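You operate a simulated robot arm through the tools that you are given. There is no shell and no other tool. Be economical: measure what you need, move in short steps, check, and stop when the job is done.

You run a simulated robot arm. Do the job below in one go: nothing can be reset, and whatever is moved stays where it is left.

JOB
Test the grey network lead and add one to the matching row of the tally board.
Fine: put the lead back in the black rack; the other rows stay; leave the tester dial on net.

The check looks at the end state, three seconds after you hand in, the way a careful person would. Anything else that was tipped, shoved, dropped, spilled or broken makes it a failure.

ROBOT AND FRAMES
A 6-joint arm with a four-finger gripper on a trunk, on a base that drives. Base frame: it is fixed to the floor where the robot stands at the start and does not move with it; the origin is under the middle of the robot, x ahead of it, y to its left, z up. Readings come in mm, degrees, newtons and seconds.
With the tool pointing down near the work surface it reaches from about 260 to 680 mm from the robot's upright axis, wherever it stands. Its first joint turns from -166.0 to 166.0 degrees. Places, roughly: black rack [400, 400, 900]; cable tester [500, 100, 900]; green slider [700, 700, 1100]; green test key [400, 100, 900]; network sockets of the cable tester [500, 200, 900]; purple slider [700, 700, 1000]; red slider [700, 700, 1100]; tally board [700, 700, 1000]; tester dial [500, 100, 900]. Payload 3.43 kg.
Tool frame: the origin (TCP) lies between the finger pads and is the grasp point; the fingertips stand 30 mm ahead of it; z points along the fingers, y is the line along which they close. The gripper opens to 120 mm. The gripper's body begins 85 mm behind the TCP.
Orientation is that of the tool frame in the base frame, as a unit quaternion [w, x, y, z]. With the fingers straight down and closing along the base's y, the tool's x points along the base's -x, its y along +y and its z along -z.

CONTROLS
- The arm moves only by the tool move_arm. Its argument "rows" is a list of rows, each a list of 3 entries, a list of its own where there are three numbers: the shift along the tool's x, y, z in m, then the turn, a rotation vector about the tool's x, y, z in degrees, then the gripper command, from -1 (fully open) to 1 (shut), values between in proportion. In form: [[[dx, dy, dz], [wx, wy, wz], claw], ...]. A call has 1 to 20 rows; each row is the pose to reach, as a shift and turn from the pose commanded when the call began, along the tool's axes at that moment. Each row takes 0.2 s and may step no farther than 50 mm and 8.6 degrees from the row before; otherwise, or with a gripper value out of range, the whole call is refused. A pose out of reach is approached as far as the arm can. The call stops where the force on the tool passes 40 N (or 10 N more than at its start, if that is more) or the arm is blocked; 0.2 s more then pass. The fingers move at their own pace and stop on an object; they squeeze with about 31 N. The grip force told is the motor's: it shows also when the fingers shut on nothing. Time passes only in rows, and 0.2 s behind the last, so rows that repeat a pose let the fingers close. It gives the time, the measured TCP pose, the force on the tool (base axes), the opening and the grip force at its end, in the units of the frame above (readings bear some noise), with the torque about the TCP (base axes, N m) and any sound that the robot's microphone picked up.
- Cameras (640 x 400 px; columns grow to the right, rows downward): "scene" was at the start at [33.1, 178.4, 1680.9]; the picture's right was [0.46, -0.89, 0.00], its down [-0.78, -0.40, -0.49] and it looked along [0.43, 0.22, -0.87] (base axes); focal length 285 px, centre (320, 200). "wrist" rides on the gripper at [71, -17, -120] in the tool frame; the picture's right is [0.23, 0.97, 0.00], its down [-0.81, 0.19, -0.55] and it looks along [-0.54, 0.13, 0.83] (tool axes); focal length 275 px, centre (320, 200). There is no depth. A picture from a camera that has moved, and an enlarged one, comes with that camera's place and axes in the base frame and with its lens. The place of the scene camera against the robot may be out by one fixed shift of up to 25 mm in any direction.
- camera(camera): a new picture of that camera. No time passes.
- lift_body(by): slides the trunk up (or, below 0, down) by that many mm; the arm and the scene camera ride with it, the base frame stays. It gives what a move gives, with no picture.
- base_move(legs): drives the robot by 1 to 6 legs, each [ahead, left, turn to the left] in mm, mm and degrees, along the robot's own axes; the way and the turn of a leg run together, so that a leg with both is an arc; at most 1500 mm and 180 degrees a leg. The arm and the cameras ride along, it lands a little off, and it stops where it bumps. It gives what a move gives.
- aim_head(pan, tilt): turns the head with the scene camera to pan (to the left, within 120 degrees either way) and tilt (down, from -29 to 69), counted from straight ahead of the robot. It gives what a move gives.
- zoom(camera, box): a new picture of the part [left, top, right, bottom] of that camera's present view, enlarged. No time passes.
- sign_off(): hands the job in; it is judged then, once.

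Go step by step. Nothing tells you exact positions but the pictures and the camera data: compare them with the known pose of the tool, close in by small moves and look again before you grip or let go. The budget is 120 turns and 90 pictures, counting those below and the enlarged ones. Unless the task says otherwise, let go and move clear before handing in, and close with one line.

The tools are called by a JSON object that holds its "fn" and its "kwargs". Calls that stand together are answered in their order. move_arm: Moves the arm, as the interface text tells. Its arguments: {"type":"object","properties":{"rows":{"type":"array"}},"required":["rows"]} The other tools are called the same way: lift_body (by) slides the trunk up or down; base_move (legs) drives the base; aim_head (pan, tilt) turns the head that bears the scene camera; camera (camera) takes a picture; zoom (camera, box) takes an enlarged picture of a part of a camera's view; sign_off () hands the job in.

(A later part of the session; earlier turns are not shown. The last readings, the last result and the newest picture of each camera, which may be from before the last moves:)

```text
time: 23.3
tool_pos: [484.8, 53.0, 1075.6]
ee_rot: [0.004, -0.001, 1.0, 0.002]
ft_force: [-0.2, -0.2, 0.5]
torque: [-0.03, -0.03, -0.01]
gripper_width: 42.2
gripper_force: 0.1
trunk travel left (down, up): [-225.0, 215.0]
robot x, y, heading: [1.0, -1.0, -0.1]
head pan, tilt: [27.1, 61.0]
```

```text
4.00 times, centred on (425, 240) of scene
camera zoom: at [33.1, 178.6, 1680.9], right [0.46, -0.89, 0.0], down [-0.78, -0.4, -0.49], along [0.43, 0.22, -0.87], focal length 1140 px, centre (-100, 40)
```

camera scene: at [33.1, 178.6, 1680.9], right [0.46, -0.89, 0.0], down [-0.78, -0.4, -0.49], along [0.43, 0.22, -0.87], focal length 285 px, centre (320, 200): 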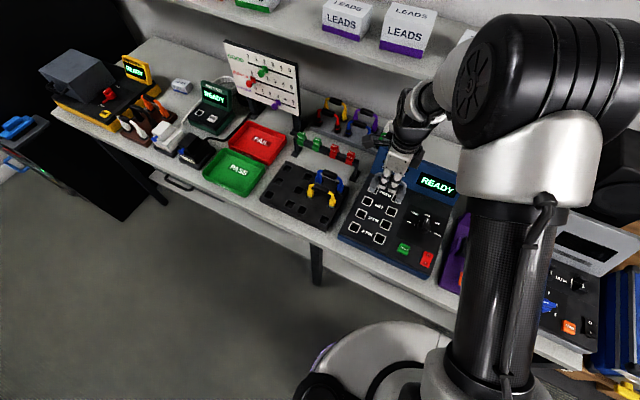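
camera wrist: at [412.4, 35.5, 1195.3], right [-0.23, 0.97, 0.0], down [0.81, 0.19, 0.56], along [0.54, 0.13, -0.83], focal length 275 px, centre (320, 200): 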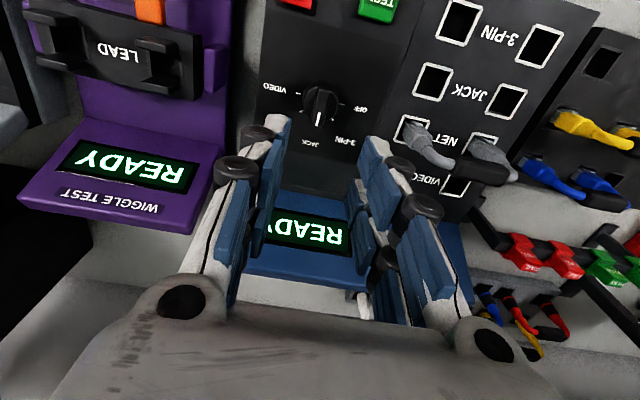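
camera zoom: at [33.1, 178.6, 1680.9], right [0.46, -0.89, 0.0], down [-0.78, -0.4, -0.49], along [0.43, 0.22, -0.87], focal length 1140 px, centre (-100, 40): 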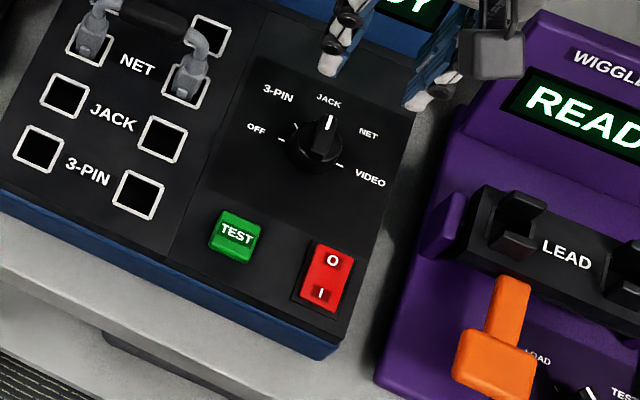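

The dial centre is near (481, 52.5), with the bar's top at about z 935 and the bar running along x. I'll level the tool, descend to just above the bar, and check.

{"fn": "move_arm", "kwargs": {"rows": [[[0.0046, -0.0009, 0.02], [0.23, 0.46, 0], 0.4], [[0.0046, -0.0009, 0.05], [0.23, 0.46, 0], 0.45], [[0.0046, -0.0009, 0.08], [0.23, 0.46, 0], 0.45], [[0.0046, -0.0009, 0.095], [0.23, 0.46, 0], 0.45], [[0.0046, -0.0009, 0.095], [0.23, 0.46, 0], 0.45]]}}

{"fn": "camera", "kwargs": {"camera": "wrist"}}

```text
time: 24.5
tool_pos: [481.2, 51.6, 979.6]
ee_rot: [0.001, 0.0, 1.0, -0.001]
ft_force: [-0.3, 0.3, 0.1]
torque: [0.0, 0.02, 0.04]
gripper_width: 32.7
gripper_force: 0.0
trunk travel left (down, up): [-225.0, 215.0]
robot x, y, heading: [0.0, 0.0, -0.0]
head pan, tilt: [27.1, 61.0]
```

```text
47 pictures are left
camera wrist: at [409.4, 35.0, 1099.9], right [-0.23, 0.97, 0.0], down [0.81, 0.19, 0.55], along [0.54, 0.13, -0.83], focal length 275 px, centre (320, 200)
```

wrist: 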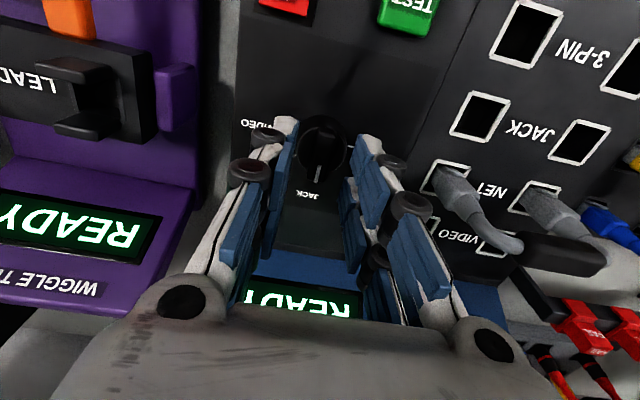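

The bar is between the fingers. I'll lower so the fingertips straddle it and close.

{"fn": "move_arm", "kwargs": {"rows": [[[0.001, 0.001, 0.01], [0, 0, 0], 0.45], [[0.001, 0.001, 0.022], [0, 0, 0], 0.45], [[0.001, 0.001, 0.022], [0, 0, 0], 0.8], [[0.001, 0.001, 0.022], [0, 0, 0], 1], [[0.001, 0.001, 0.022], [0, 0, 0], 1], [[0.001, 0.001, 0.022], [0, 0, 0], 1]]}}

{"fn": "zoom", "kwargs": {"camera": "wrist", "box": [240, 90, 400, 220]}}

```text
time: 25.9
tool_pos: [480.5, 52.1, 958.7]
ee_rot: [0.0, 0.0, 1.0, 0.0]
ft_force: [1.5, -7.0, 7.9]
torque: [-0.27, 0.11, 0.01]
gripper_width: 31.7
gripper_force: 44.8
trunk travel left (down, up): [-225.0, 215.0]
robot x, y, heading: [1.9, -0.2, 0.1]
head pan, tilt: [27.1, 61.0]
```

```text
3.08 times, centred on (320, 155) of wrist
camera zoom: at [409.0, 35.6, 1079.0], right [-0.23, 0.97, 0.0], down [0.81, 0.19, 0.55], along [0.54, 0.13, -0.83], focal length 847 px, centre (320, 338)
```

zoom: 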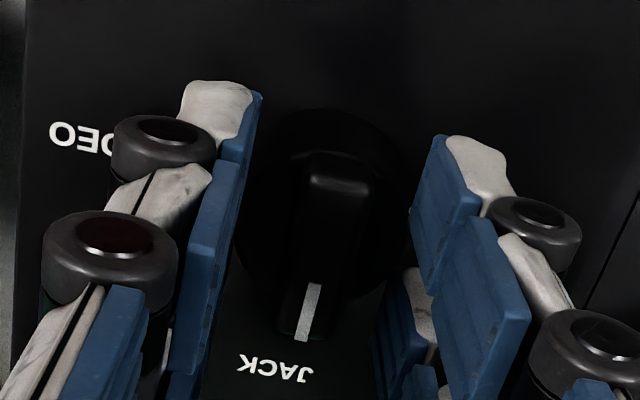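

The fingers closed on the round skirt (32 mm) rather than the bar. I'll open, rise about 8 mm, and close again on the bar.

{"fn": "move_arm", "kwargs": {"rows": [[[0, 0, 0], [0, 0, 0], 0.4], [[0, 0.001, 0], [0, 0, 0], 0.4], [[0, 0.001, -0.008], [0, 0, 0], 0.4], [[0, 0.001, -0.008], [0, 0, 0], 0.8], [[0, 0.001, -0.008], [0, 0, 0], 1], [[0, 0.001, -0.008], [0, 0, 0], 1], [[0, 0.001, -0.008], [0, 0, 0], 1]]}}

{"fn": "zoom", "kwargs": {"camera": "wrist", "box": [240, 90, 400, 220]}}

```text
time: 27.5
tool_pos: [481.9, 52.8, 965.9]
ee_rot: [-0.001, 0.0, 1.0, 0.0]
ft_force: [0.7, -13.8, -4.3]
torque: [-0.41, -0.2, -0.01]
gripper_width: 13.1
gripper_force: 45.3
trunk travel left (down, up): [-225.0, 215.0]
robot x, y, heading: [2.9, 2.3, 0.2]
head pan, tilt: [27.1, 61.0]
```

```text
3.08 times, centred on (320, 155) of wrist
camera zoom: at [409.2, 35.6, 1086.9], right [-0.23, 0.97, 0.0], down [0.81, 0.19, 0.55], along [0.54, 0.13, -0.83], focal length 847 px, centre (320, 338)
```

zoom: 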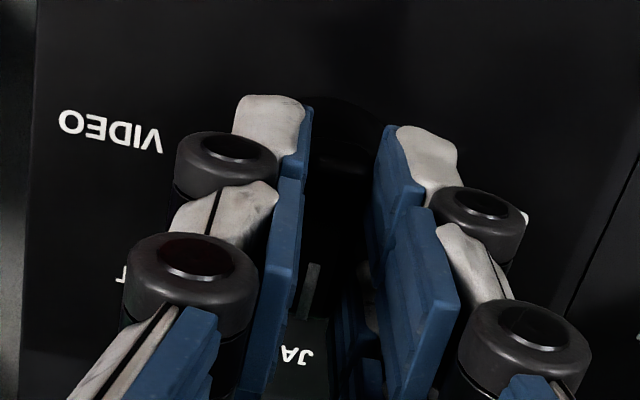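

I now grip the bar at 13 mm. I'll turn it 45° clockwise (seen from above) to NET.

{"fn": "move_arm", "kwargs": {"rows": [[[0, -0.001, 0], [0, 0, 0], 1], [[0.001, -0.001, 0], [0, 0, 7.5], 1], [[0.001, -0.001, 0], [0, 0, 15], 1], [[0.001, -0.001, 0], [0, 0, 22.5], 1], [[0.001, -0.001, 0], [0, 0, 30], 1], [[0.001, -0.001, 0], [0, 0, 37.5], 1], [[0.001, -0.001, 0], [0, 0, 45], 1], [[0.001, -0.001, 0], [0, 0, 45], 1]]}}

{"fn": "zoom", "kwargs": {"camera": "scene", "box": [370, 170, 470, 270]}}

```text
time: 29.3
tool_pos: [481.2, 51.3, 967.2]
ee_rot: [0.0, 0.383, 0.924, 0.0]
ft_force: [7.7, -5.8, -3.9]
torque: [-0.11, -0.18, 0.0]
gripper_width: 13.4
gripper_force: 44.7
trunk travel left (down, up): [-225.0, 215.0]
robot x, y, heading: [-0.5, -2.0, 0.2]
head pan, tilt: [27.1, 61.0]
```

```text
4.00 times, centred on (420, 220) of scene
camera zoom: at [34.7, 177.5, 1680.9], right [0.46, -0.89, 0.0], down [-0.78, -0.4, -0.48], along [0.43, 0.22, -0.87], focal length 1140 px, centre (-80, 120)
```

zoom: 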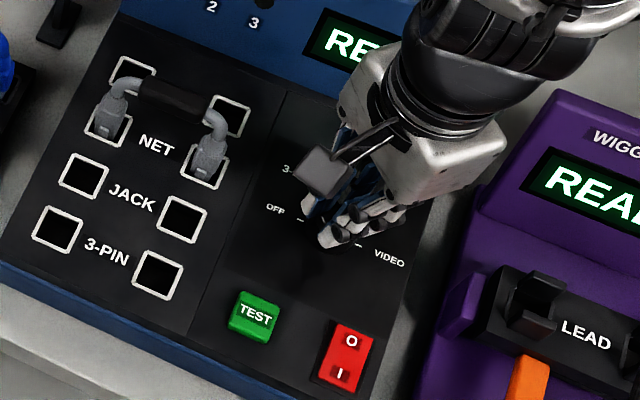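

The turn went through without resistance. I'll release, rise, and check the pointer.

{"fn": "move_arm", "kwargs": {"rows": [[[0, 0, 0], [0, 0, 0], 0.6], [[0, 0, 0], [0, 0, 0], 0.45], [[0, 0, -0.02], [0, 0, 0], 0.45], [[0, 0, -0.05], [0, 0, 0], 0.45], [[0, 0, -0.08], [0, 0, 0], 0.6], [[0, 0, -0.08], [0, 0, 0], 1], [[0, 0, -0.08], [0, 0, 0], 1]]}}

{"fn": "camera", "kwargs": {"camera": "wrist"}}

{"fn": "zoom", "kwargs": {"camera": "scene", "box": [370, 170, 470, 270]}}

```text
time: 30.9
tool_pos: [480.0, 51.5, 1047.0]
ee_rot: [0.0, 0.382, 0.924, -0.001]
ft_force: [-0.1, 0.8, -0.5]
torque: [0.01, -0.01, -0.01]
gripper_width: 0.0
gripper_force: 19.0
trunk travel left (down, up): [-225.0, 215.0]
robot x, y, heading: [2.9, 0.8, -0.0]
head pan, tilt: [27.1, 61.0]
```

```text
43 pictures are left
camera wrist: at [416.4, 91.4, 1166.9], right [0.53, 0.85, 0.0], down [0.71, -0.44, 0.55], along [0.47, -0.29, -0.83], focal length 275 px, centre (320, 200)
```

wrist: 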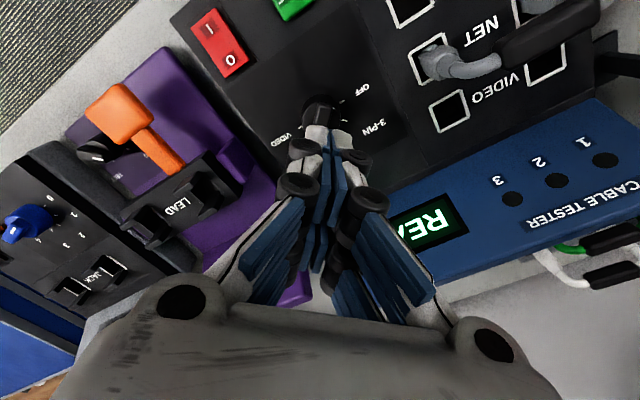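

```text
4.00 times, centred on (420, 220) of scene
camera zoom: at [32.8, 178.3, 1680.9], right [0.46, -0.89, 0.0], down [-0.78, -0.4, -0.49], along [0.43, 0.22, -0.87], focal length 1140 px, centre (-80, 120)
```

zoom: 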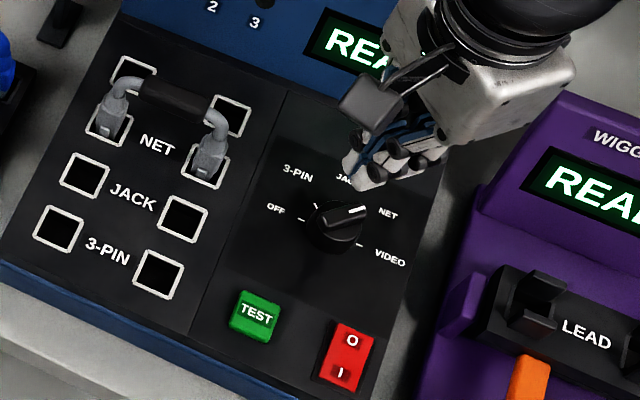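

The pointer is on NET. The TEST key is near (397, 82), z ≈ 915; I'll move the shut fingertips above it and look.

{"fn": "move_arm", "kwargs": {"rows": [[[0.0134, -0.006, 0], [0, 0, -7.5], 1], [[0.027, -0.012, 0], [0, 0, -15], 1], [[0.04, -0.018, 0], [0, 0, -22.5], 1], [[0.054, -0.0245, 0], [0, 0, -30], 1], [[0.067, -0.031, 0.01], [0, 0, -37.5], 1], [[0.0806, -0.0368, 0.03], [0, 0, -45], 1], [[0.0806, -0.0368, 0.055], [0, 0, -45], 1], [[0.0806, -0.0368, 0.08], [0, 0, -45], 1], [[0.0806, -0.0368, 0.08], [0, 0, -45], 1]]}}

{"fn": "camera", "kwargs": {"camera": "wrist"}}

{"fn": "zoom", "kwargs": {"camera": "scene", "box": [370, 170, 470, 270]}}

```text
time: 32.9
tool_pos: [396.5, 82.5, 966.9]
ee_rot: [-0.001, 0.0, 1.0, -0.002]
ft_force: [0.3, -0.1, 0.3]
torque: [0.01, 0.0, -0.02]
gripper_width: 0.0
gripper_force: 30.8
trunk travel left (down, up): [-225.0, 215.0]
robot x, y, heading: [-1.0, -4.7, -0.1]
head pan, tilt: [27.1, 61.0]
```

```text
41 pictures are left
camera wrist: at [324.4, 66.5, 1087.3], right [-0.23, 0.97, 0.0], down [0.81, 0.19, 0.55], along [0.54, 0.13, -0.83], focal length 275 px, centre (320, 200)
```

wrist: 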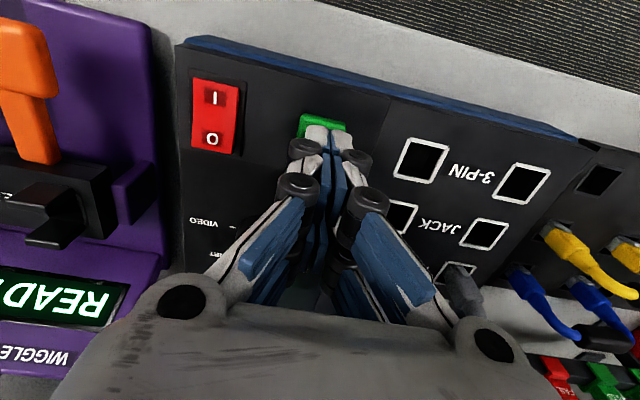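

```text
4.00 times, centred on (420, 220) of scene
camera zoom: at [32.8, 178.2, 1680.9], right [0.46, -0.89, 0.0], down [-0.78, -0.4, -0.49], along [0.43, 0.22, -0.87], focal length 1140 px, centre (-80, 120)
```

zoom: 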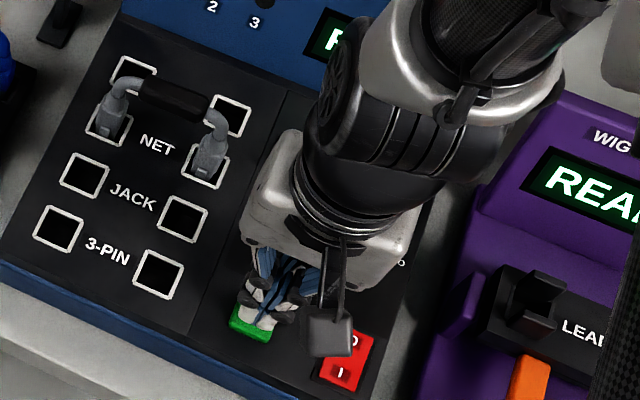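

The fingertips are over the key. I'll press it gently.

{"fn": "move_arm", "kwargs": {"rows": [[[0, 0, 0.01], [0, 0, 0], 1], [[0, 0, 0.016], [0, 0, 0], 1], [[0, 0, 0.019], [0, 0, 0], 1], [[0, 0, 0.022], [0, 0, 0], 1], [[0, 0, 0.025], [0, 0, 0], 1], [[0, 0, 0.025], [0, 0, 0], 1]]}}

{"fn": "camera", "kwargs": {"camera": "scene"}}

```text
time: 34.3
tool_pos: [395.8, 83.7, 942.6]
ee_rot: [0.001, 0.0, 1.0, -0.001]
ft_force: [-0.3, -0.8, 3.9]
torque: [-0.01, 0.08, 0.0]
gripper_width: 5.9
gripper_force: 33.9
trunk travel left (down, up): [-225.0, 215.0]
robot x, y, heading: [-2.6, 0.7, 0.1]
head pan, tilt: [27.1, 61.0]
heard: click
```

```text
39 pictures are left
camera scene: at [32.6, 178.2, 1681.0], right [0.46, -0.89, 0.0], down [-0.78, -0.4, -0.49], along [0.43, 0.22, -0.87], focal length 285 px, centre (320, 200)
```

scene: 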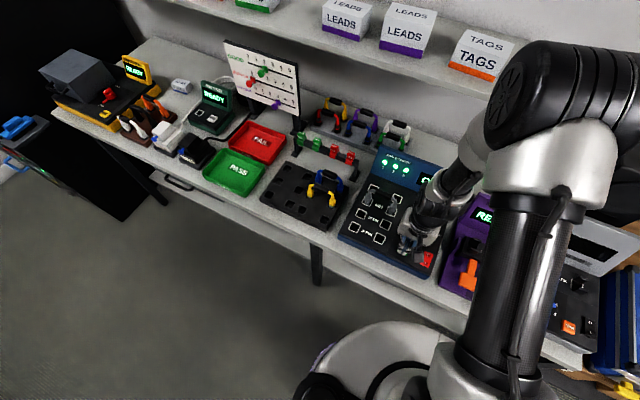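

It clicked and three lamps are lit. I'll rise and read the display.

{"fn": "move_arm", "kwargs": {"rows": [[[0, 0, -0.005], [0, 0, 0], 1], [[0, 0, -0.03], [0, 0, 0], 1], [[0.02, 0, -0.06], [0, 0, 0], 1], [[0.05, 0, -0.09], [0, 0, 0], 1], [[0.08, 0, -0.12], [0, 0, 0], 1]]}}

{"fn": "zoom", "kwargs": {"camera": "scene", "box": [350, 130, 470, 280]}}

{"fn": "camera", "kwargs": {"camera": "wrist"}}

```text
time: 35.5
tool_pos: [314.8, 83.4, 1062.7]
ee_rot: [0.0, 0.0, 1.0, 0.0]
ft_force: [-0.3, 0.0, 1.2]
torque: [-0.02, 0.02, 0.01]
gripper_width: 0.0
gripper_force: 33.5
trunk travel left (down, up): [-225.0, 215.0]
robot x, y, heading: [-2.9, 0.8, -0.0]
head pan, tilt: [27.1, 61.0]
```

```text
2.67 times, centred on (410, 205) of scene
camera zoom: at [31.2, 178.0, 1681.0], right [0.46, -0.89, 0.0], down [-0.78, -0.4, -0.49], along [0.43, 0.22, -0.87], focal length 760 px, centre (80, 187)
```

zoom: 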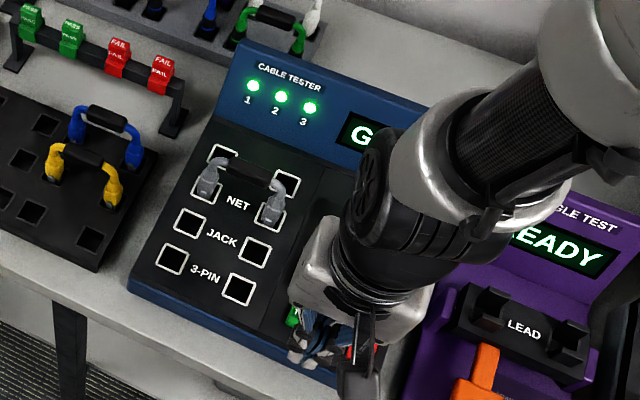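

```text
37 pictures are left
camera wrist: at [243.6, 67.2, 1183.4], right [-0.23, 0.97, 0.0], down [0.81, 0.19, 0.55], along [0.54, 0.13, -0.83], focal length 275 px, centre (320, 200)
```

wrist: 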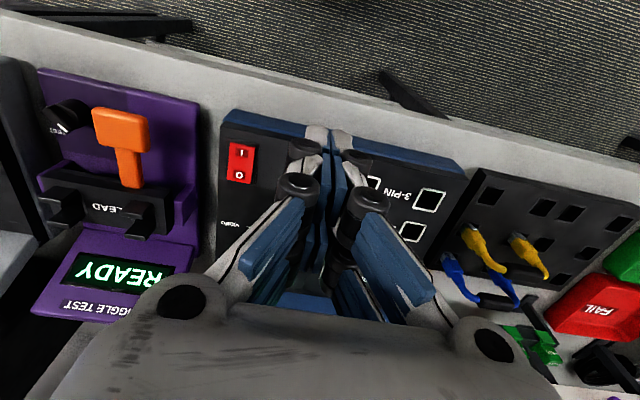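

All three lamps are green and the display begins "G…". I'll swing back above the lead with the 90° turn and read the full display.

{"fn": "move_arm", "kwargs": {"rows": [[[-0.016, 0.01, 0], [0, 0, 8.2], 0.9], [[-0.032, 0.02, 0], [0, 0, 16.4], 0.8], [[-0.048, 0.03, 0], [0, 0, 24.6], 0.7], [[-0.064, 0.04, 0], [0, 0, 32.8], 0.6], [[-0.08, 0.051, 0], [0, 0, 41], 0.5], [[-0.096, 0.061, 0], [0, 0, 49.2], 0.4], [[-0.112, 0.071, 0], [0, 0, 57.4], 0.4], [[-0.128, 0.081, 0], [0, 0, 65.6], 0.4], [[-0.144, 0.092, 0], [0, 0, 73.8], 0.4], [[-0.16, 0.102, 0], [0, 0, 82], 0.4], [[-0.1755, 0.112, 0], [0, 0, 90], 0.4], [[-0.1755, 0.112, 0], [0, 0, 90], 0.4]]}}

{"fn": "camera", "kwargs": {"camera": "wrist"}}

{"fn": "zoom", "kwargs": {"camera": "scene", "box": [350, 130, 470, 280]}}

```text
time: 38.1
tool_pos: [491.7, 194.3, 1062.0]
ee_rot: [-0.001, 0.707, 0.707, -0.001]
ft_force: [0.5, 0.5, -0.2]
torque: [-0.02, 0.01, -0.02]
gripper_width: 36.2
gripper_force: 0.0
trunk travel left (down, up): [-225.0, 215.0]
robot x, y, heading: [0.6, -1.9, -0.1]
head pan, tilt: [27.1, 61.0]
```

```text
36 pictures are left
camera wrist: at [474.6, 267.1, 1181.8], right [0.97, 0.23, 0.0], down [0.19, -0.81, 0.55], along [0.13, -0.54, -0.83], focal length 275 px, centre (320, 200)
```

wrist: 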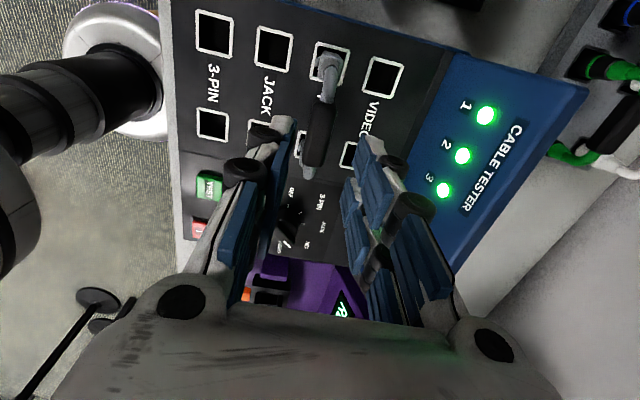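

```text
2.67 times, centred on (410, 205) of scene
camera zoom: at [32.8, 178.1, 1680.9], right [0.46, -0.89, 0.0], down [-0.78, -0.4, -0.49], along [0.43, 0.22, -0.87], focal length 760 px, centre (80, 187)
```

zoom: 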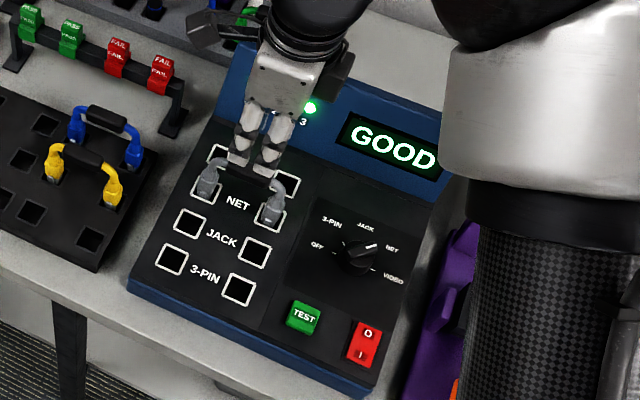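

The display reads GOOD, so the green row must go up by one. I'll descend on the sleeve (x ≈ 491.5, z ≈ 976), grip it and pull the lead out.

{"fn": "move_arm", "kwargs": {"rows": [[[0, 0, 0.03], [0, 0, 0], 0.4], [[0, 0, 0.06], [0, 0, 0], 0.4], [[0, 0, 0.088], [0, 0, 0], 0.4], [[0, 0, 0.088], [0, 0, 0], 0.7], [[0, 0, 0.088], [0, 0, 0], 1], [[0, 0, 0.088], [0, 0, 0], 1], [[0, 0, 0.088], [0, 0, 0], 1]]}}

{"fn": "zoom", "kwargs": {"camera": "wrist", "box": [220, 20, 480, 280]}}

```text
time: 39.7
tool_pos: [492.2, 195.8, 973.8]
ee_rot: [0.0, 0.707, 0.707, -0.001]
ft_force: [0.1, -0.6, -0.6]
torque: [0.04, 0.05, 0.03]
gripper_width: 15.8
gripper_force: 30.6
trunk travel left (down, up): [-225.0, 215.0]
robot x, y, heading: [-0.7, 1.5, 0.1]
head pan, tilt: [27.1, 61.0]
```

```text
1.54 times, centred on (350, 150) of wrist
camera zoom: at [474.8, 267.7, 1093.9], right [0.97, 0.23, 0.0], down [0.19, -0.81, 0.55], along [0.13, -0.54, -0.83], focal length 424 px, centre (274, 277)
```

zoom: 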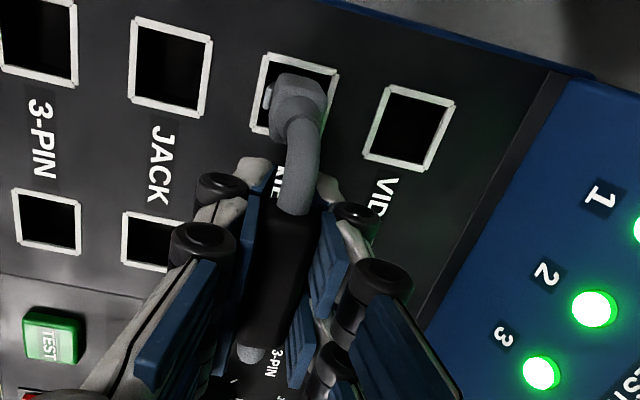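

The grasp matches the original one in the rack almost exactly. I'll lift the lead out, carry it back above its rack holes, and compare with the earlier picture taken there.

{"fn": "move_arm", "kwargs": {"rows": [[[0, 0, -0.01], [0, 0, 0], 1], [[0, 0, -0.03], [0, 0, 0], 1], [[0, 0, -0.06], [0, 0, 0], 1], [[0, 0, -0.095], [0, 0, 0], 1], [[0, 0, -0.126], [0, 0, 0], 1], [[0.03, -0.018, -0.126], [0, 0, 0], 1], [[0.06, -0.036, -0.126], [0, 0, 0], 1], [[0.09, -0.053, -0.126], [0, 0, 0], 1], [[0.12, -0.071, -0.126], [0, 0, 0], 1], [[0.15, -0.088, -0.126], [0, 0, 0], 1], [[0.1798, -0.1058, -0.126], [0, 0, 0], 1], [[0.1798, -0.1058, -0.095], [0, 0, 0], 1], [[0.1798, -0.1058, -0.065], [0, 0, 0], 1], [[0.1798, -0.1058, -0.065], [0, 0, 0], 1], [[0.1798, -0.1058, -0.065], [0, 0, 0], 1]]}}

{"fn": "zoom", "kwargs": {"camera": "wrist", "box": [280, 30, 400, 130]}}

{"fn": "camera", "kwargs": {"camera": "scene"}}

```text
time: 42.9
tool_pos: [386.3, 376.4, 1037.3]
ee_rot: [0.0, 0.707, 0.707, -0.001]
ft_force: [0.3, -0.5, -0.4]
torque: [0.0, -0.02, -0.02]
gripper_width: 15.6
gripper_force: 31.0
trunk travel left (down, up): [-225.0, 215.0]
robot x, y, heading: [4.5, 1.9, -0.1]
head pan, tilt: [27.1, 61.0]
```

```text
4.00 times, centred on (340, 80) of wrist
camera zoom: at [369.4, 448.4, 1157.9], right [0.97, 0.23, 0.0], down [0.19, -0.81, 0.55], along [0.13, -0.54, -0.83], focal length 1101 px, centre (240, 680)
```

zoom: 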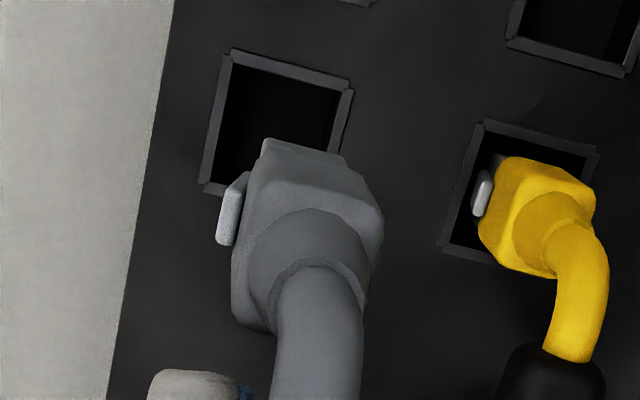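

```text
32 pictures are left
camera scene: at [33.2, 178.6, 1680.9], right [0.46, -0.89, 0.0], down [-0.78, -0.4, -0.49], along [0.43, 0.22, -0.87], focal length 285 px, centre (320, 200)
```

scene: 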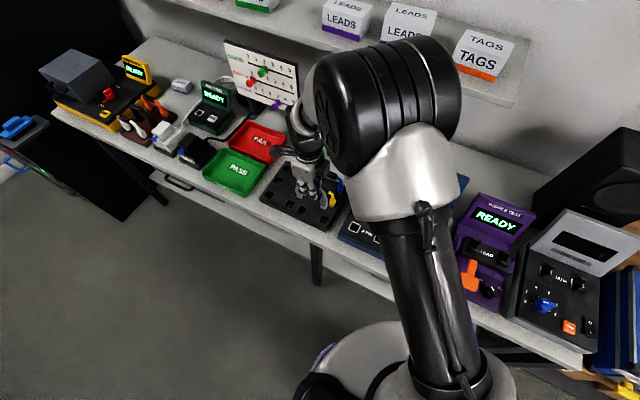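

The rack hole appears 8 px lower than before, so I'm about 1.5 mm too far in +y. I'll correct that and insert slowly.

{"fn": "move_arm", "kwargs": {"rows": [[[-0.0016, -0.0004, 0.02], [0, 0, 0], 1], [[-0.0016, -0.0004, 0.045], [0, 0, 0], 1], [[-0.0016, -0.0004, 0.06], [0, 0, 0], 1], [[-0.0016, -0.0004, 0.068], [0, 0, 0], 1], [[-0.0016, -0.0004, 0.074], [0, 0, 0], 1], [[-0.0016, -0.0004, 0.08], [0, 0, 0], 1], [[-0.0016, -0.0004, 0.085], [0, 0, 0], 1], [[-0.0016, -0.0004, 0.09], [0, 0, 0], 1], [[-0.0016, -0.0004, 0.094], [0, 0, 0], 1], [[-0.0016, -0.0004, 0.097], [0, 0, 0], 1], [[-0.0016, -0.0004, 0.097], [0, 0, 0], 1]]}}

{"fn": "zoom", "kwargs": {"camera": "wrist", "box": [220, 20, 480, 280]}}

```text
time: 45.3
tool_pos: [385.9, 375.0, 941.0]
ee_rot: [0.0, 0.708, 0.707, -0.001]
ft_force: [-0.1, -0.8, 0.1]
torque: [-0.02, 0.01, 0.0]
gripper_width: 15.5
gripper_force: 30.8
trunk travel left (down, up): [-225.0, 215.0]
robot x, y, heading: [-2.6, -4.6, 0.1]
head pan, tilt: [27.1, 61.0]
```

```text
1.54 times, centred on (350, 150) of wrist
camera zoom: at [368.5, 445.8, 1061.5], right [0.97, 0.23, 0.0], down [0.19, -0.81, 0.55], along [0.13, -0.54, -0.83], focal length 424 px, centre (274, 277)
```

zoom: 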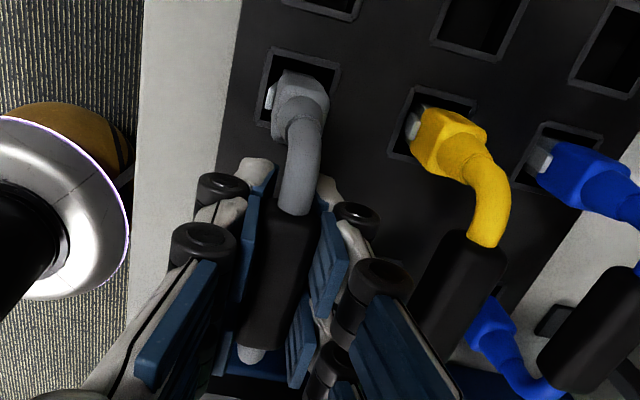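

No resistance and it looks just like the original. I'll go the last millimetres, then open and rise.

{"fn": "move_arm", "kwargs": {"rows": [[[0, 0, 0.0015], [0, 0, 0], 1], [[0, 0, 0.003], [0, 0, 0], 1], [[0, 0, 0.003], [0, 0, 0], 1]]}}

```text
time: 46.1
tool_pos: [385.7, 373.8, 939.4]
ee_rot: [-0.001, 0.707, 0.707, -0.001]
ft_force: [0.1, 0.5, -0.3]
torque: [0.0, -0.01, 0.0]
gripper_width: 15.6
gripper_force: 31.1
trunk travel left (down, up): [-225.0, 215.0]
robot x, y, heading: [1.6, -2.2, 0.2]
head pan, tilt: [27.1, 61.0]
```

{"fn": "move_arm", "kwargs": {"rows": [[[0, 0, 0.0015], [0, 0, 0], 1], [[0, 0, 0.003], [0, 0, 0], 1], [[0, 0, 0.004], [0, 0, 0], 1], [[0, 0, 0.004], [0, 0, 0], 1]]}}

{"fn": "zoom", "kwargs": {"camera": "scene", "box": [285, 160, 355, 230]}}

```text
time: 47.1
tool_pos: [384.8, 373.9, 935.8]
ee_rot: [0.0, 0.707, 0.707, 0.001]
ft_force: [0.1, -0.7, 16.0]
torque: [-0.32, 0.03, 0.03]
gripper_width: 15.8
gripper_force: 31.3
trunk travel left (down, up): [-225.0, 215.0]
robot x, y, heading: [1.7, 0.3, -0.0]
head pan, tilt: [27.1, 61.0]
```

```text
5.71 times, centred on (320, 195) of scene
camera zoom: at [31.9, 177.3, 1681.2], right [0.46, -0.89, 0.0], down [-0.78, -0.4, -0.49], along [0.43, 0.22, -0.87], focal length 1628 px, centre (320, 229)
```

zoom: 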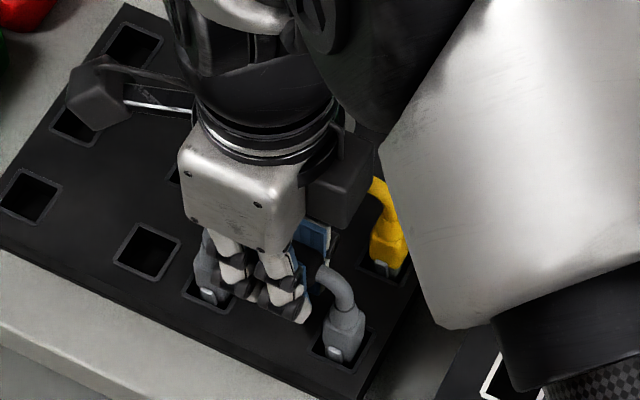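

Contact at z ≈ 937 with 16 N means it is seated. I'll ease up, open, and rise.

{"fn": "move_arm", "kwargs": {"rows": [[[0, 0, -0.001], [0, 0, 0], 1], [[0, 0, -0.001], [0, 0, 0], 0.7], [[0, 0, -0.001], [0, 0, 0], 0.5], [[0, 0, -0.001], [0, 0, 0], 0.45], [[0, 0, -0.02], [0, 0, 0], 0.45], [[0, 0, -0.05], [0, 0, 0], 0.45], [[0, 0, -0.09], [0, 0, 0], 0.45], [[0, 0, -0.13], [0, 0, 0], 0.45], [[0, 0, -0.17], [0, 0, 0], 0.45], [[0, 0, -0.21], [0, 0, 0], 0.45], [[0, 0, -0.21], [0, 0, 0], 0.45]]}}

{"fn": "camera", "kwargs": {"camera": "wrist"}}

{"fn": "zoom", "kwargs": {"camera": "scene", "box": [205, 30, 315, 110]}}

```text
time: 49.5
tool_pos: [385.6, 373.5, 1146.2]
ee_rot: [0.0, 0.707, 0.707, -0.001]
ft_force: [0.2, 0.4, -0.6]
torque: [-0.01, 0.0, -0.03]
gripper_width: 33.1
gripper_force: 0.0
trunk travel left (down, up): [-225.0, 215.0]
robot x, y, heading: [1.1, -0.4, 0.3]
head pan, tilt: [27.1, 61.0]
```

```text
29 pictures are left
camera wrist: at [368.2, 446.1, 1266.3], right [0.97, 0.23, 0.0], down [0.19, -0.81, 0.55], along [0.13, -0.54, -0.83], focal length 275 px, centre (320, 200)
```

wrist: 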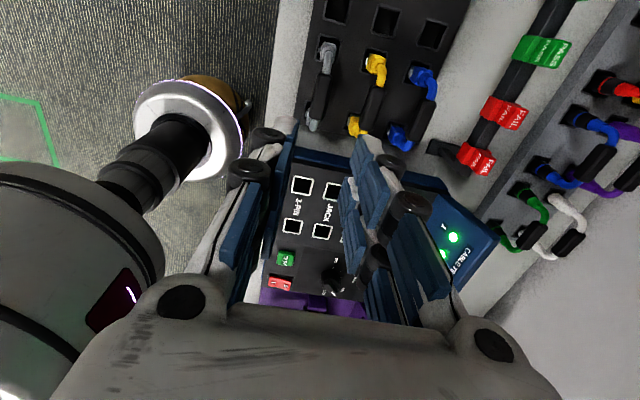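

```text
5.00 times, centred on (260, 70) of scene
camera zoom: at [33.5, 178.8, 1680.8], right [0.46, -0.89, 0.0], down [-0.78, -0.4, -0.48], along [0.43, 0.22, -0.87], focal length 1424 px, centre (620, 850)
```

zoom: 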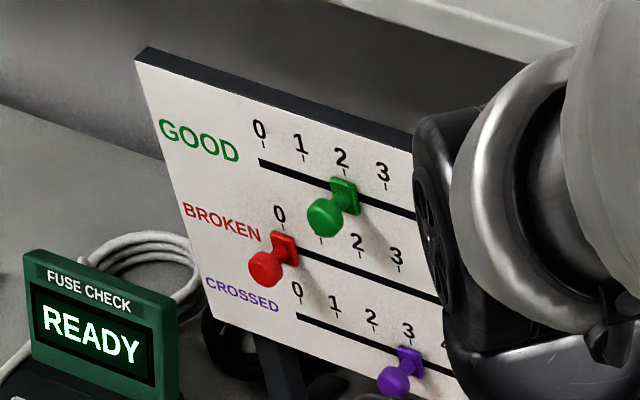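

The grey lead is back in its rack holes. The tally board faces the robot (−x), with the green knob near (670, 700, 1080) and ticks about 31 mm apart towards −y. I'll bring the arm to the front at a safe height, then drive left.

{"fn": "move_arm", "kwargs": {"rows": [[[-0.03, 0.001, -0.02], [0, 0, -7.5], 0.45], [[-0.062, 0.002, -0.044], [0, 0, -15], 0.45], [[-0.093, 0.003, -0.044], [0, 0, -22.5], 0.45], [[-0.124, 0.004, -0.044], [0, 0, -30], 0.45], [[-0.155, 0.005, -0.044], [0, 0, -37.5], 0.45], [[-0.186, 0.006, -0.044], [0, 0, -45], 0.45], [[-0.217, 0.008, -0.044], [0, 0, -52.5], 0.45], [[-0.248, 0.009, -0.044], [0, 0, -60], 0.45], [[-0.279, 0.011, -0.044], [0, 0, -67.5], 0.45], [[-0.31, 0.013, -0.044], [0, 0, -75], 0.45], [[-0.341, 0.014, -0.044], [0, 0, -82.5], 0.45], [[-0.373, 0.015, -0.044], [0, 0, -90], 0.45], [[-0.373, 0.015, -0.044], [0, 0, -90], 0.45]]}}

{"fn": "camera", "kwargs": {"camera": "scene"}}

```text
time: 52.3
tool_pos: [402.3, 1.4, 1189.6]
ee_rot: [-0.001, -0.001, 1.0, -0.001]
ft_force: [-0.5, -0.4, -0.1]
torque: [-0.01, 0.0, 0.02]
gripper_width: 33.0
gripper_force: 0.1
trunk travel left (down, up): [-225.0, 215.0]
robot x, y, heading: [0.3, 1.3, 0.3]
head pan, tilt: [27.1, 61.0]
```

```text
27 pictures are left
camera scene: at [33.0, 179.0, 1680.8], right [0.46, -0.89, 0.0], down [-0.78, -0.4, -0.49], along [0.43, 0.22, -0.87], focal length 285 px, centre (320, 200)
```

scene: 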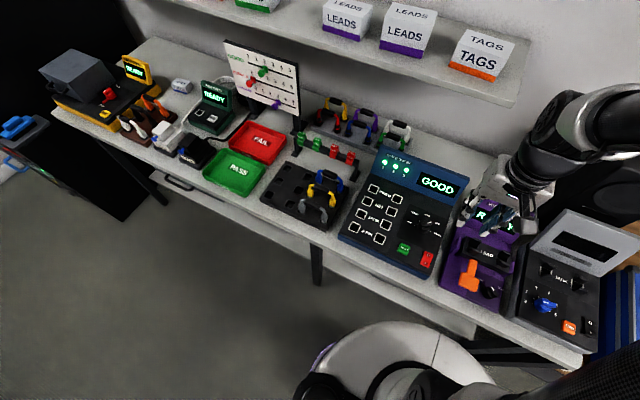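

The shelf may overhang the board, so I'll approach the knob with a tilted, forward-pointing hand. Now I'll drive 640 mm to the left with the arm held in front.

{"fn": "base_move", "kwargs": {"legs": [[0, 640, 0]]}}

{"fn": "aim_head", "kwargs": {"pan": 0, "tilt": 45}}

{"fn": "camera", "kwargs": {"camera": "scene"}}

{"fn": "camera", "kwargs": {"camera": "wrist"}}

```text
time: 55.9
tool_pos: [401.1, 641.7, 1188.6]
ee_rot: [-0.001, -0.001, 1.0, -0.001]
ft_force: [0.0, -0.4, -0.2]
torque: [-0.01, 0.0, 0.0]
gripper_width: 32.9
gripper_force: 0.0
trunk travel left (down, up): [-225.0, 215.0]
robot x, y, heading: [-2.4, 636.5, -0.3]
head pan, tilt: [27.1, 61.0]
```

```text
time: 56.8
tool_pos: [400.2, 642.0, 1188.9]
ee_rot: [-0.001, -0.001, 1.0, -0.001]
ft_force: [-0.7, 0.4, 0.4]
torque: [-0.03, -0.01, 0.02]
gripper_width: 33.1
gripper_force: 0.1
trunk travel left (down, up): [-225.0, 215.0]
robot x, y, heading: [-4.1, 642.3, 0.1]
head pan, tilt: [0.0, 45.0]
```

```text
26 pictures are left
camera scene: at [55.7, 788.2, 1701.4], right [0.0, -1.0, 0.0], down [-0.71, 0.0, -0.71], along [0.71, 0.0, -0.71], focal length 285 px, centre (320, 200)
```

scene: 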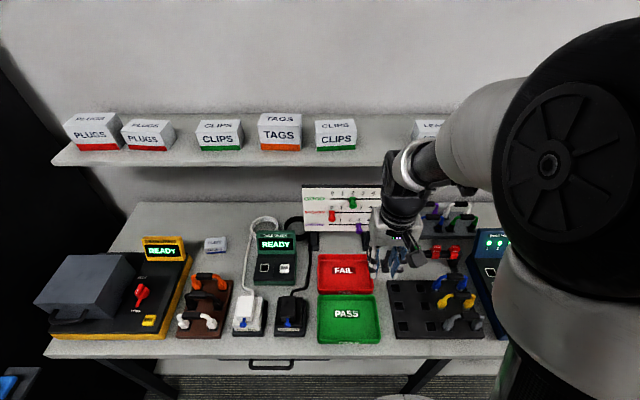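

```text
25 pictures are left
camera wrist: at [329.1, 625.1, 1309.2], right [-0.23, 0.97, 0.0], down [0.81, 0.19, 0.55], along [0.54, 0.13, -0.83], focal length 275 px, centre (320, 200)
```

wrist: 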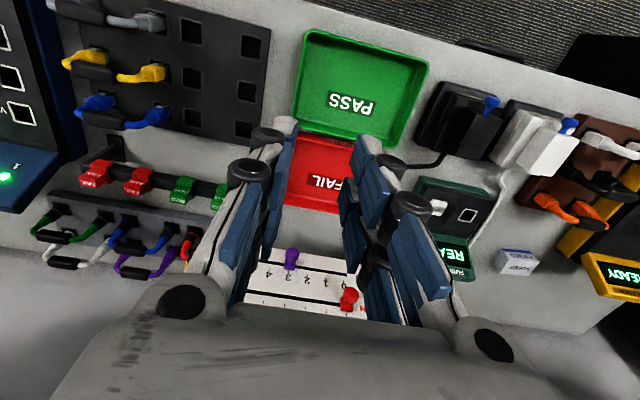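

{"fn": "zoom", "kwargs": {"camera": "scene", "box": [295, 175, 395, 240]}}

```text
6.15 times, centred on (345, 208) of scene
camera zoom: at [55.7, 788.2, 1701.4], right [0.0, -1.0, 0.0], down [-0.71, 0.0, -0.71], along [0.71, 0.0, -0.71], focal length 1753 px, centre (166, 154)
```

zoom: 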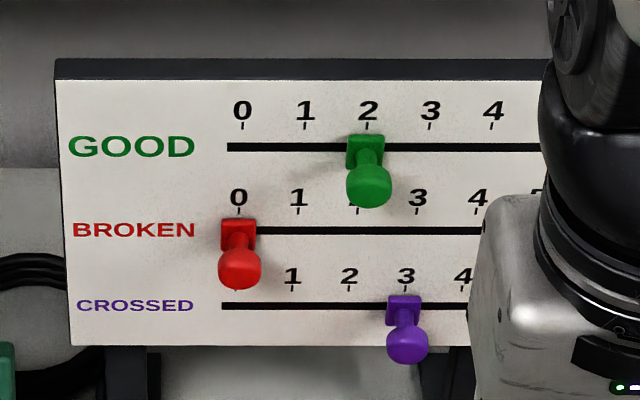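

The board reads GOOD 2, BROKEN 0, CROSSED 3. I estimate the green knob at (648, 683, 1102) and a tick spacing of 30 mm. I'll tilt the hand 60° forward and stop about 80 mm short of the knob.

{"fn": "move_arm", "kwargs": {"rows": [[[-0.022, 0.005, 0.006], [0, -7.5, 0], 0.3], [[-0.044, 0.01, 0.012], [0, -15, 0], 0.2], [[-0.066, 0.015, 0.018], [0, -22.5, 0], 0.17], [[-0.088, 0.02, 0.024], [0, -30, 0], 0.17], [[-0.11, 0.025, 0.03], [0, -37.5, 0], 0.17], [[-0.132, 0.03, 0.036], [0, -45, 0], 0.17], [[-0.154, 0.035, 0.042], [0, -52.5, 0], 0.17], [[-0.178, 0.041, 0.047], [0, -60, 0], 0.17], [[-0.178, 0.041, 0.047], [0, -60, 0], 0.17]]}}

{"fn": "camera", "kwargs": {"camera": "wrist"}}

{"fn": "camera", "kwargs": {"camera": "scene"}}

```text
time: 58.8
tool_pos: [577.5, 680.9, 1140.4]
ee_rot: [0.5, 0.0, 0.866, -0.001]
ft_force: [-0.6, 0.4, -0.6]
torque: [-0.02, 0.02, -0.01]
gripper_width: 49.7
gripper_force: 0.0
out of reach, approached as far as the arm can: row 4
trunk travel left (down, up): [-225.0, 215.0]
robot x, y, heading: [-3.3, 636.0, -0.2]
head pan, tilt: [0.0, 45.0]
```

```text
23 pictures are left
camera wrist: at [436.6, 665.4, 1139.7], right [-0.12, 0.97, -0.2], down [-0.07, 0.19, 0.98], along [0.99, 0.13, 0.05], focal length 275 px, centre (320, 200)
```

wrist: 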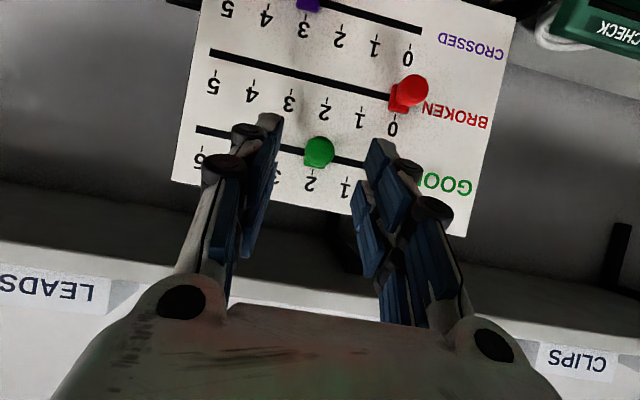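

```text
22 pictures are left
camera scene: at [55.0, 787.9, 1701.6], right [0.0, -1.0, 0.0], down [-0.71, 0.0, -0.71], along [0.71, 0.0, -0.71], focal length 285 px, centre (320, 200)
```

scene: 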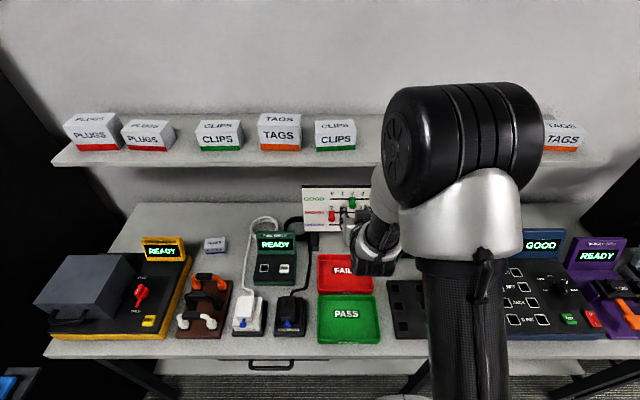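

The view is clear, with the knob nearly centred. I'll advance about 30 mm towards it and measure again for depth.

{"fn": "move_arm", "kwargs": {"rows": [[[-0.0045, 0.0015, 0.0145], [0, 0, 0], 0.17], [[-0.0092, 0.003, 0.0287], [0, 0, 0], 0.17], [[-0.0092, 0.003, 0.0287], [0, 0, 0], 0.17]]}}

{"fn": "camera", "kwargs": {"camera": "wrist"}}

```text
time: 59.6
tool_pos: [606.5, 684.7, 1134.1]
ee_rot: [0.499, 0.0, 0.866, -0.001]
ft_force: [0.1, 0.0, 0.0]
torque: [-0.01, -0.05, 0.01]
gripper_width: 49.7
gripper_force: 0.0
trunk travel left (down, up): [-225.0, 215.0]
robot x, y, heading: [0.7, 636.6, 0.1]
head pan, tilt: [0.0, 45.0]
```

```text
21 pictures are left
camera wrist: at [466.7, 668.2, 1133.4], right [-0.12, 0.97, -0.2], down [-0.07, 0.19, 0.98], along [0.99, 0.13, 0.05], focal length 275 px, centre (320, 200)
```

wrist: 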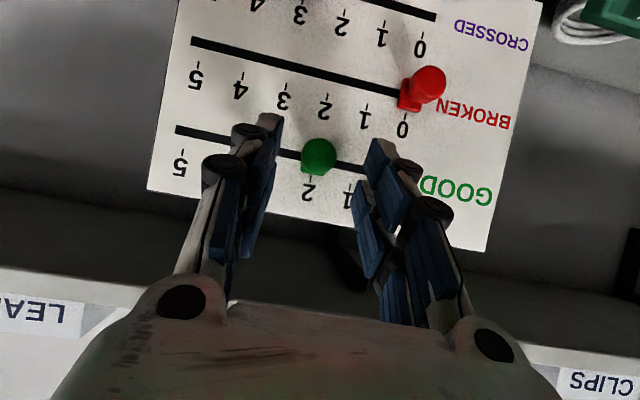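

Motion parallax puts the board face near x = 659 and the knob at about (634, 683.5, 1115). I'll move in so the finger pads straddle the knob with the tips short of the board, then close.

{"fn": "move_arm", "kwargs": {"rows": [[[0.0014, -0.0004, 0.009], [0, 0, 0], 0.17], [[0.0027, -0.0007, 0.0183], [0, 0, 0], 0.17], [[0.0027, -0.0007, 0.0183], [0, 0, 0], 0.5], [[0.0027, -0.0007, 0.0183], [0, 0, 0], 0.5]]}}

{"fn": "camera", "kwargs": {"camera": "wrist"}}

```text
time: 60.6
tool_pos: [622.2, 684.2, 1124.1]
ee_rot: [0.5, -0.001, 0.866, 0.0]
ft_force: [1.4, -0.3, 0.3]
torque: [0.01, 0.0, -0.02]
gripper_width: 30.0
gripper_force: 0.0
trunk travel left (down, up): [-225.0, 215.0]
robot x, y, heading: [1.5, 641.8, 0.1]
head pan, tilt: [0.0, 45.0]
```

```text
20 pictures are left
camera wrist: at [481.6, 668.0, 1121.4], right [-0.12, 0.97, -0.2], down [-0.07, 0.19, 0.98], along [0.99, 0.13, 0.05], focal length 275 px, centre (320, 200)
```

wrist: 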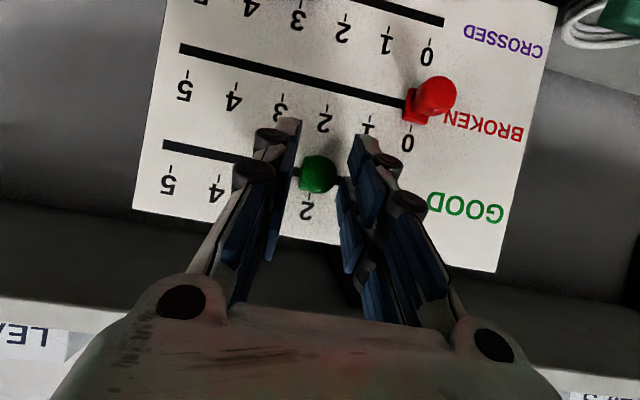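

The knob is between the fingers, clear of the board. I'll close on it.

{"fn": "move_arm", "kwargs": {"rows": [[[0, 0, 0], [0, 0, 0], 0.65], [[0, 0, 0], [0, 0, 0], 0.8], [[0, 0, 0], [0, 0, 0], 0.8]]}}

{"fn": "zoom", "kwargs": {"camera": "wrist", "box": [130, 60, 450, 260]}}

```text
time: 61.4
tool_pos: [622.7, 685.1, 1123.5]
ee_rot: [0.5, -0.001, 0.866, 0.0]
ft_force: [-0.4, -1.4, -0.1]
torque: [-0.01, -0.08, -0.03]
gripper_width: 21.2
gripper_force: 40.6
trunk travel left (down, up): [-225.0, 215.0]
robot x, y, heading: [-2.8, 640.0, 0.2]
head pan, tilt: [0.0, 45.0]
```

```text
2.00 times, centred on (290, 160) of wrist
camera zoom: at [481.5, 667.8, 1121.5], right [-0.12, 0.97, -0.2], down [-0.07, 0.19, 0.98], along [0.99, 0.13, 0.05], focal length 551 px, centre (380, 280)
```

zoom: 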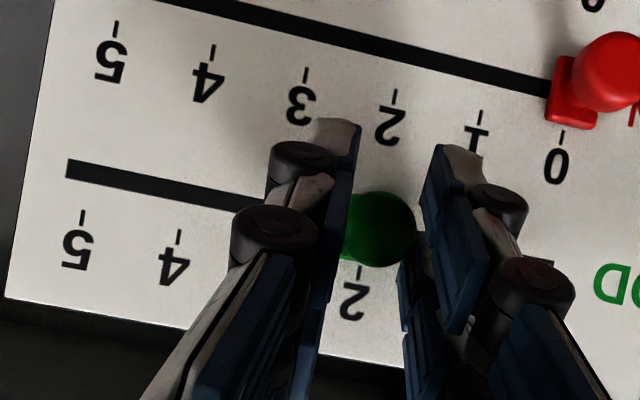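

The knob is gripped at 21 mm. I'll slide it 30 mm towards −y in small steps.

{"fn": "move_arm", "kwargs": {"rows": [[[0, -0.005, 0], [0, 0, 0], 0.8], [[0, -0.01, 0], [0, 0, 0], 0.8], [[0, -0.015, 0], [0, 0, 0], 0.8], [[0, -0.02, 0], [0, 0, 0], 0.8], [[0, -0.025, 0], [0, 0, 0], 0.8], [[0, -0.03, 0], [0, 0, 0], 0.8], [[0, -0.03, 0], [0, 0, 0], 0.8]]}}

{"fn": "zoom", "kwargs": {"camera": "scene", "box": [295, 175, 395, 240]}}

{"fn": "zoom", "kwargs": {"camera": "wrist", "box": [170, 60, 490, 260]}}

```text
time: 63.0
tool_pos: [622.9, 653.3, 1123.0]
ee_rot: [0.5, 0.0, 0.866, -0.001]
ft_force: [-1.6, -1.4, -1.3]
torque: [-0.01, 0.0, -0.09]
gripper_width: 20.7
gripper_force: 44.9
trunk travel left (down, up): [-225.0, 215.0]
robot x, y, heading: [1.9, 639.9, -0.0]
head pan, tilt: [0.0, 45.0]
```

```text
6.15 times, centred on (345, 208) of scene
camera zoom: at [55.5, 787.9, 1701.5], right [0.0, -1.0, 0.0], down [-0.71, 0.0, -0.71], along [0.71, 0.0, -0.71], focal length 1753 px, centre (166, 154)
```

zoom: 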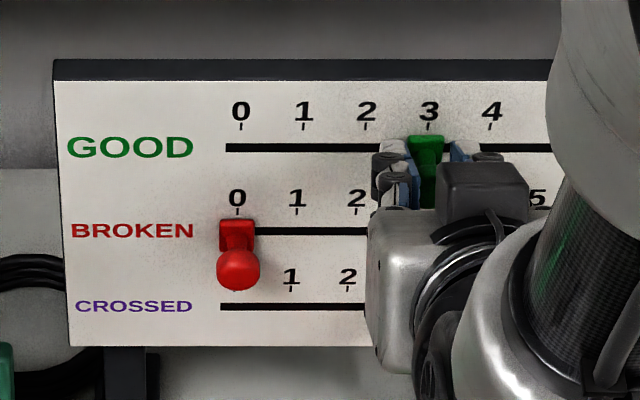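

```text
2.00 times, centred on (330, 160) of wrist
camera zoom: at [481.6, 638.0, 1121.7], right [-0.12, 0.97, -0.2], down [-0.07, 0.19, 0.98], along [0.99, 0.13, 0.05], focal length 551 px, centre (300, 280)
```

zoom: 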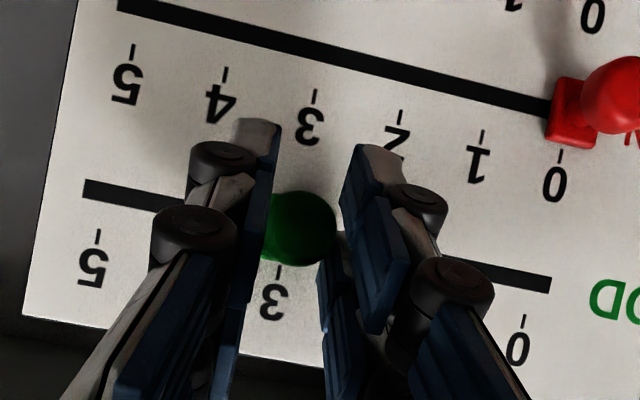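

The green plate now sits right under tick 3. I'll open slowly and back straight out.

{"fn": "move_arm", "kwargs": {"rows": [[[0, 0, 0], [0, 0, 0], 0.6], [[0, 0, 0], [0, 0, 0], 0.4], [[0, 0, 0], [0, 0, 0], 0.3], [[0, 0, -0.02], [0, 0, 0], 0.3], [[0, 0, -0.05], [0, 0, 0], 0.3], [[0, 0, -0.08], [0, 0, 0], 0.3], [[0, 0, -0.12], [0, 0, 0], 0.3], [[0, 0, -0.12], [0, 0, 0], 0.3]]}}

{"fn": "zoom", "kwargs": {"camera": "scene", "box": [295, 175, 395, 240]}}

{"fn": "camera", "kwargs": {"camera": "wrist"}}

```text
time: 64.8
tool_pos: [519.0, 654.4, 1181.2]
ee_rot: [0.499, -0.001, 0.867, 0.0]
ft_force: [0.4, -0.1, 0.4]
torque: [-0.01, -0.01, 0.0]
gripper_width: 42.0
gripper_force: 0.1
trunk travel left (down, up): [-225.0, 215.0]
robot x, y, heading: [-1.4, 638.3, -0.1]
head pan, tilt: [0.0, 45.0]
```

```text
6.15 times, centred on (345, 208) of scene
camera zoom: at [57.0, 788.1, 1701.4], right [0.0, -1.0, 0.0], down [-0.71, 0.0, -0.71], along [0.71, 0.0, -0.71], focal length 1753 px, centre (166, 154)
```

zoom: 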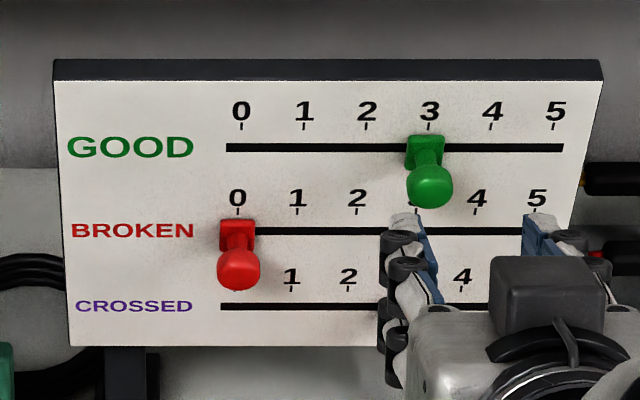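

```text
15 pictures are left
camera wrist: at [378.1, 637.6, 1181.3], right [-0.12, 0.97, -0.2], down [-0.07, 0.19, 0.98], along [0.99, 0.13, 0.05], focal length 275 px, centre (320, 200)
```

wrist: 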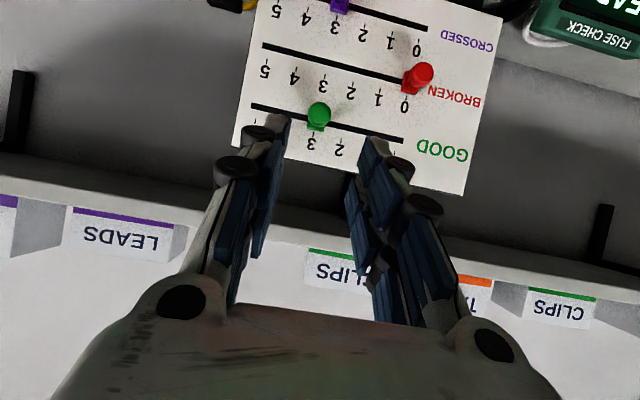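

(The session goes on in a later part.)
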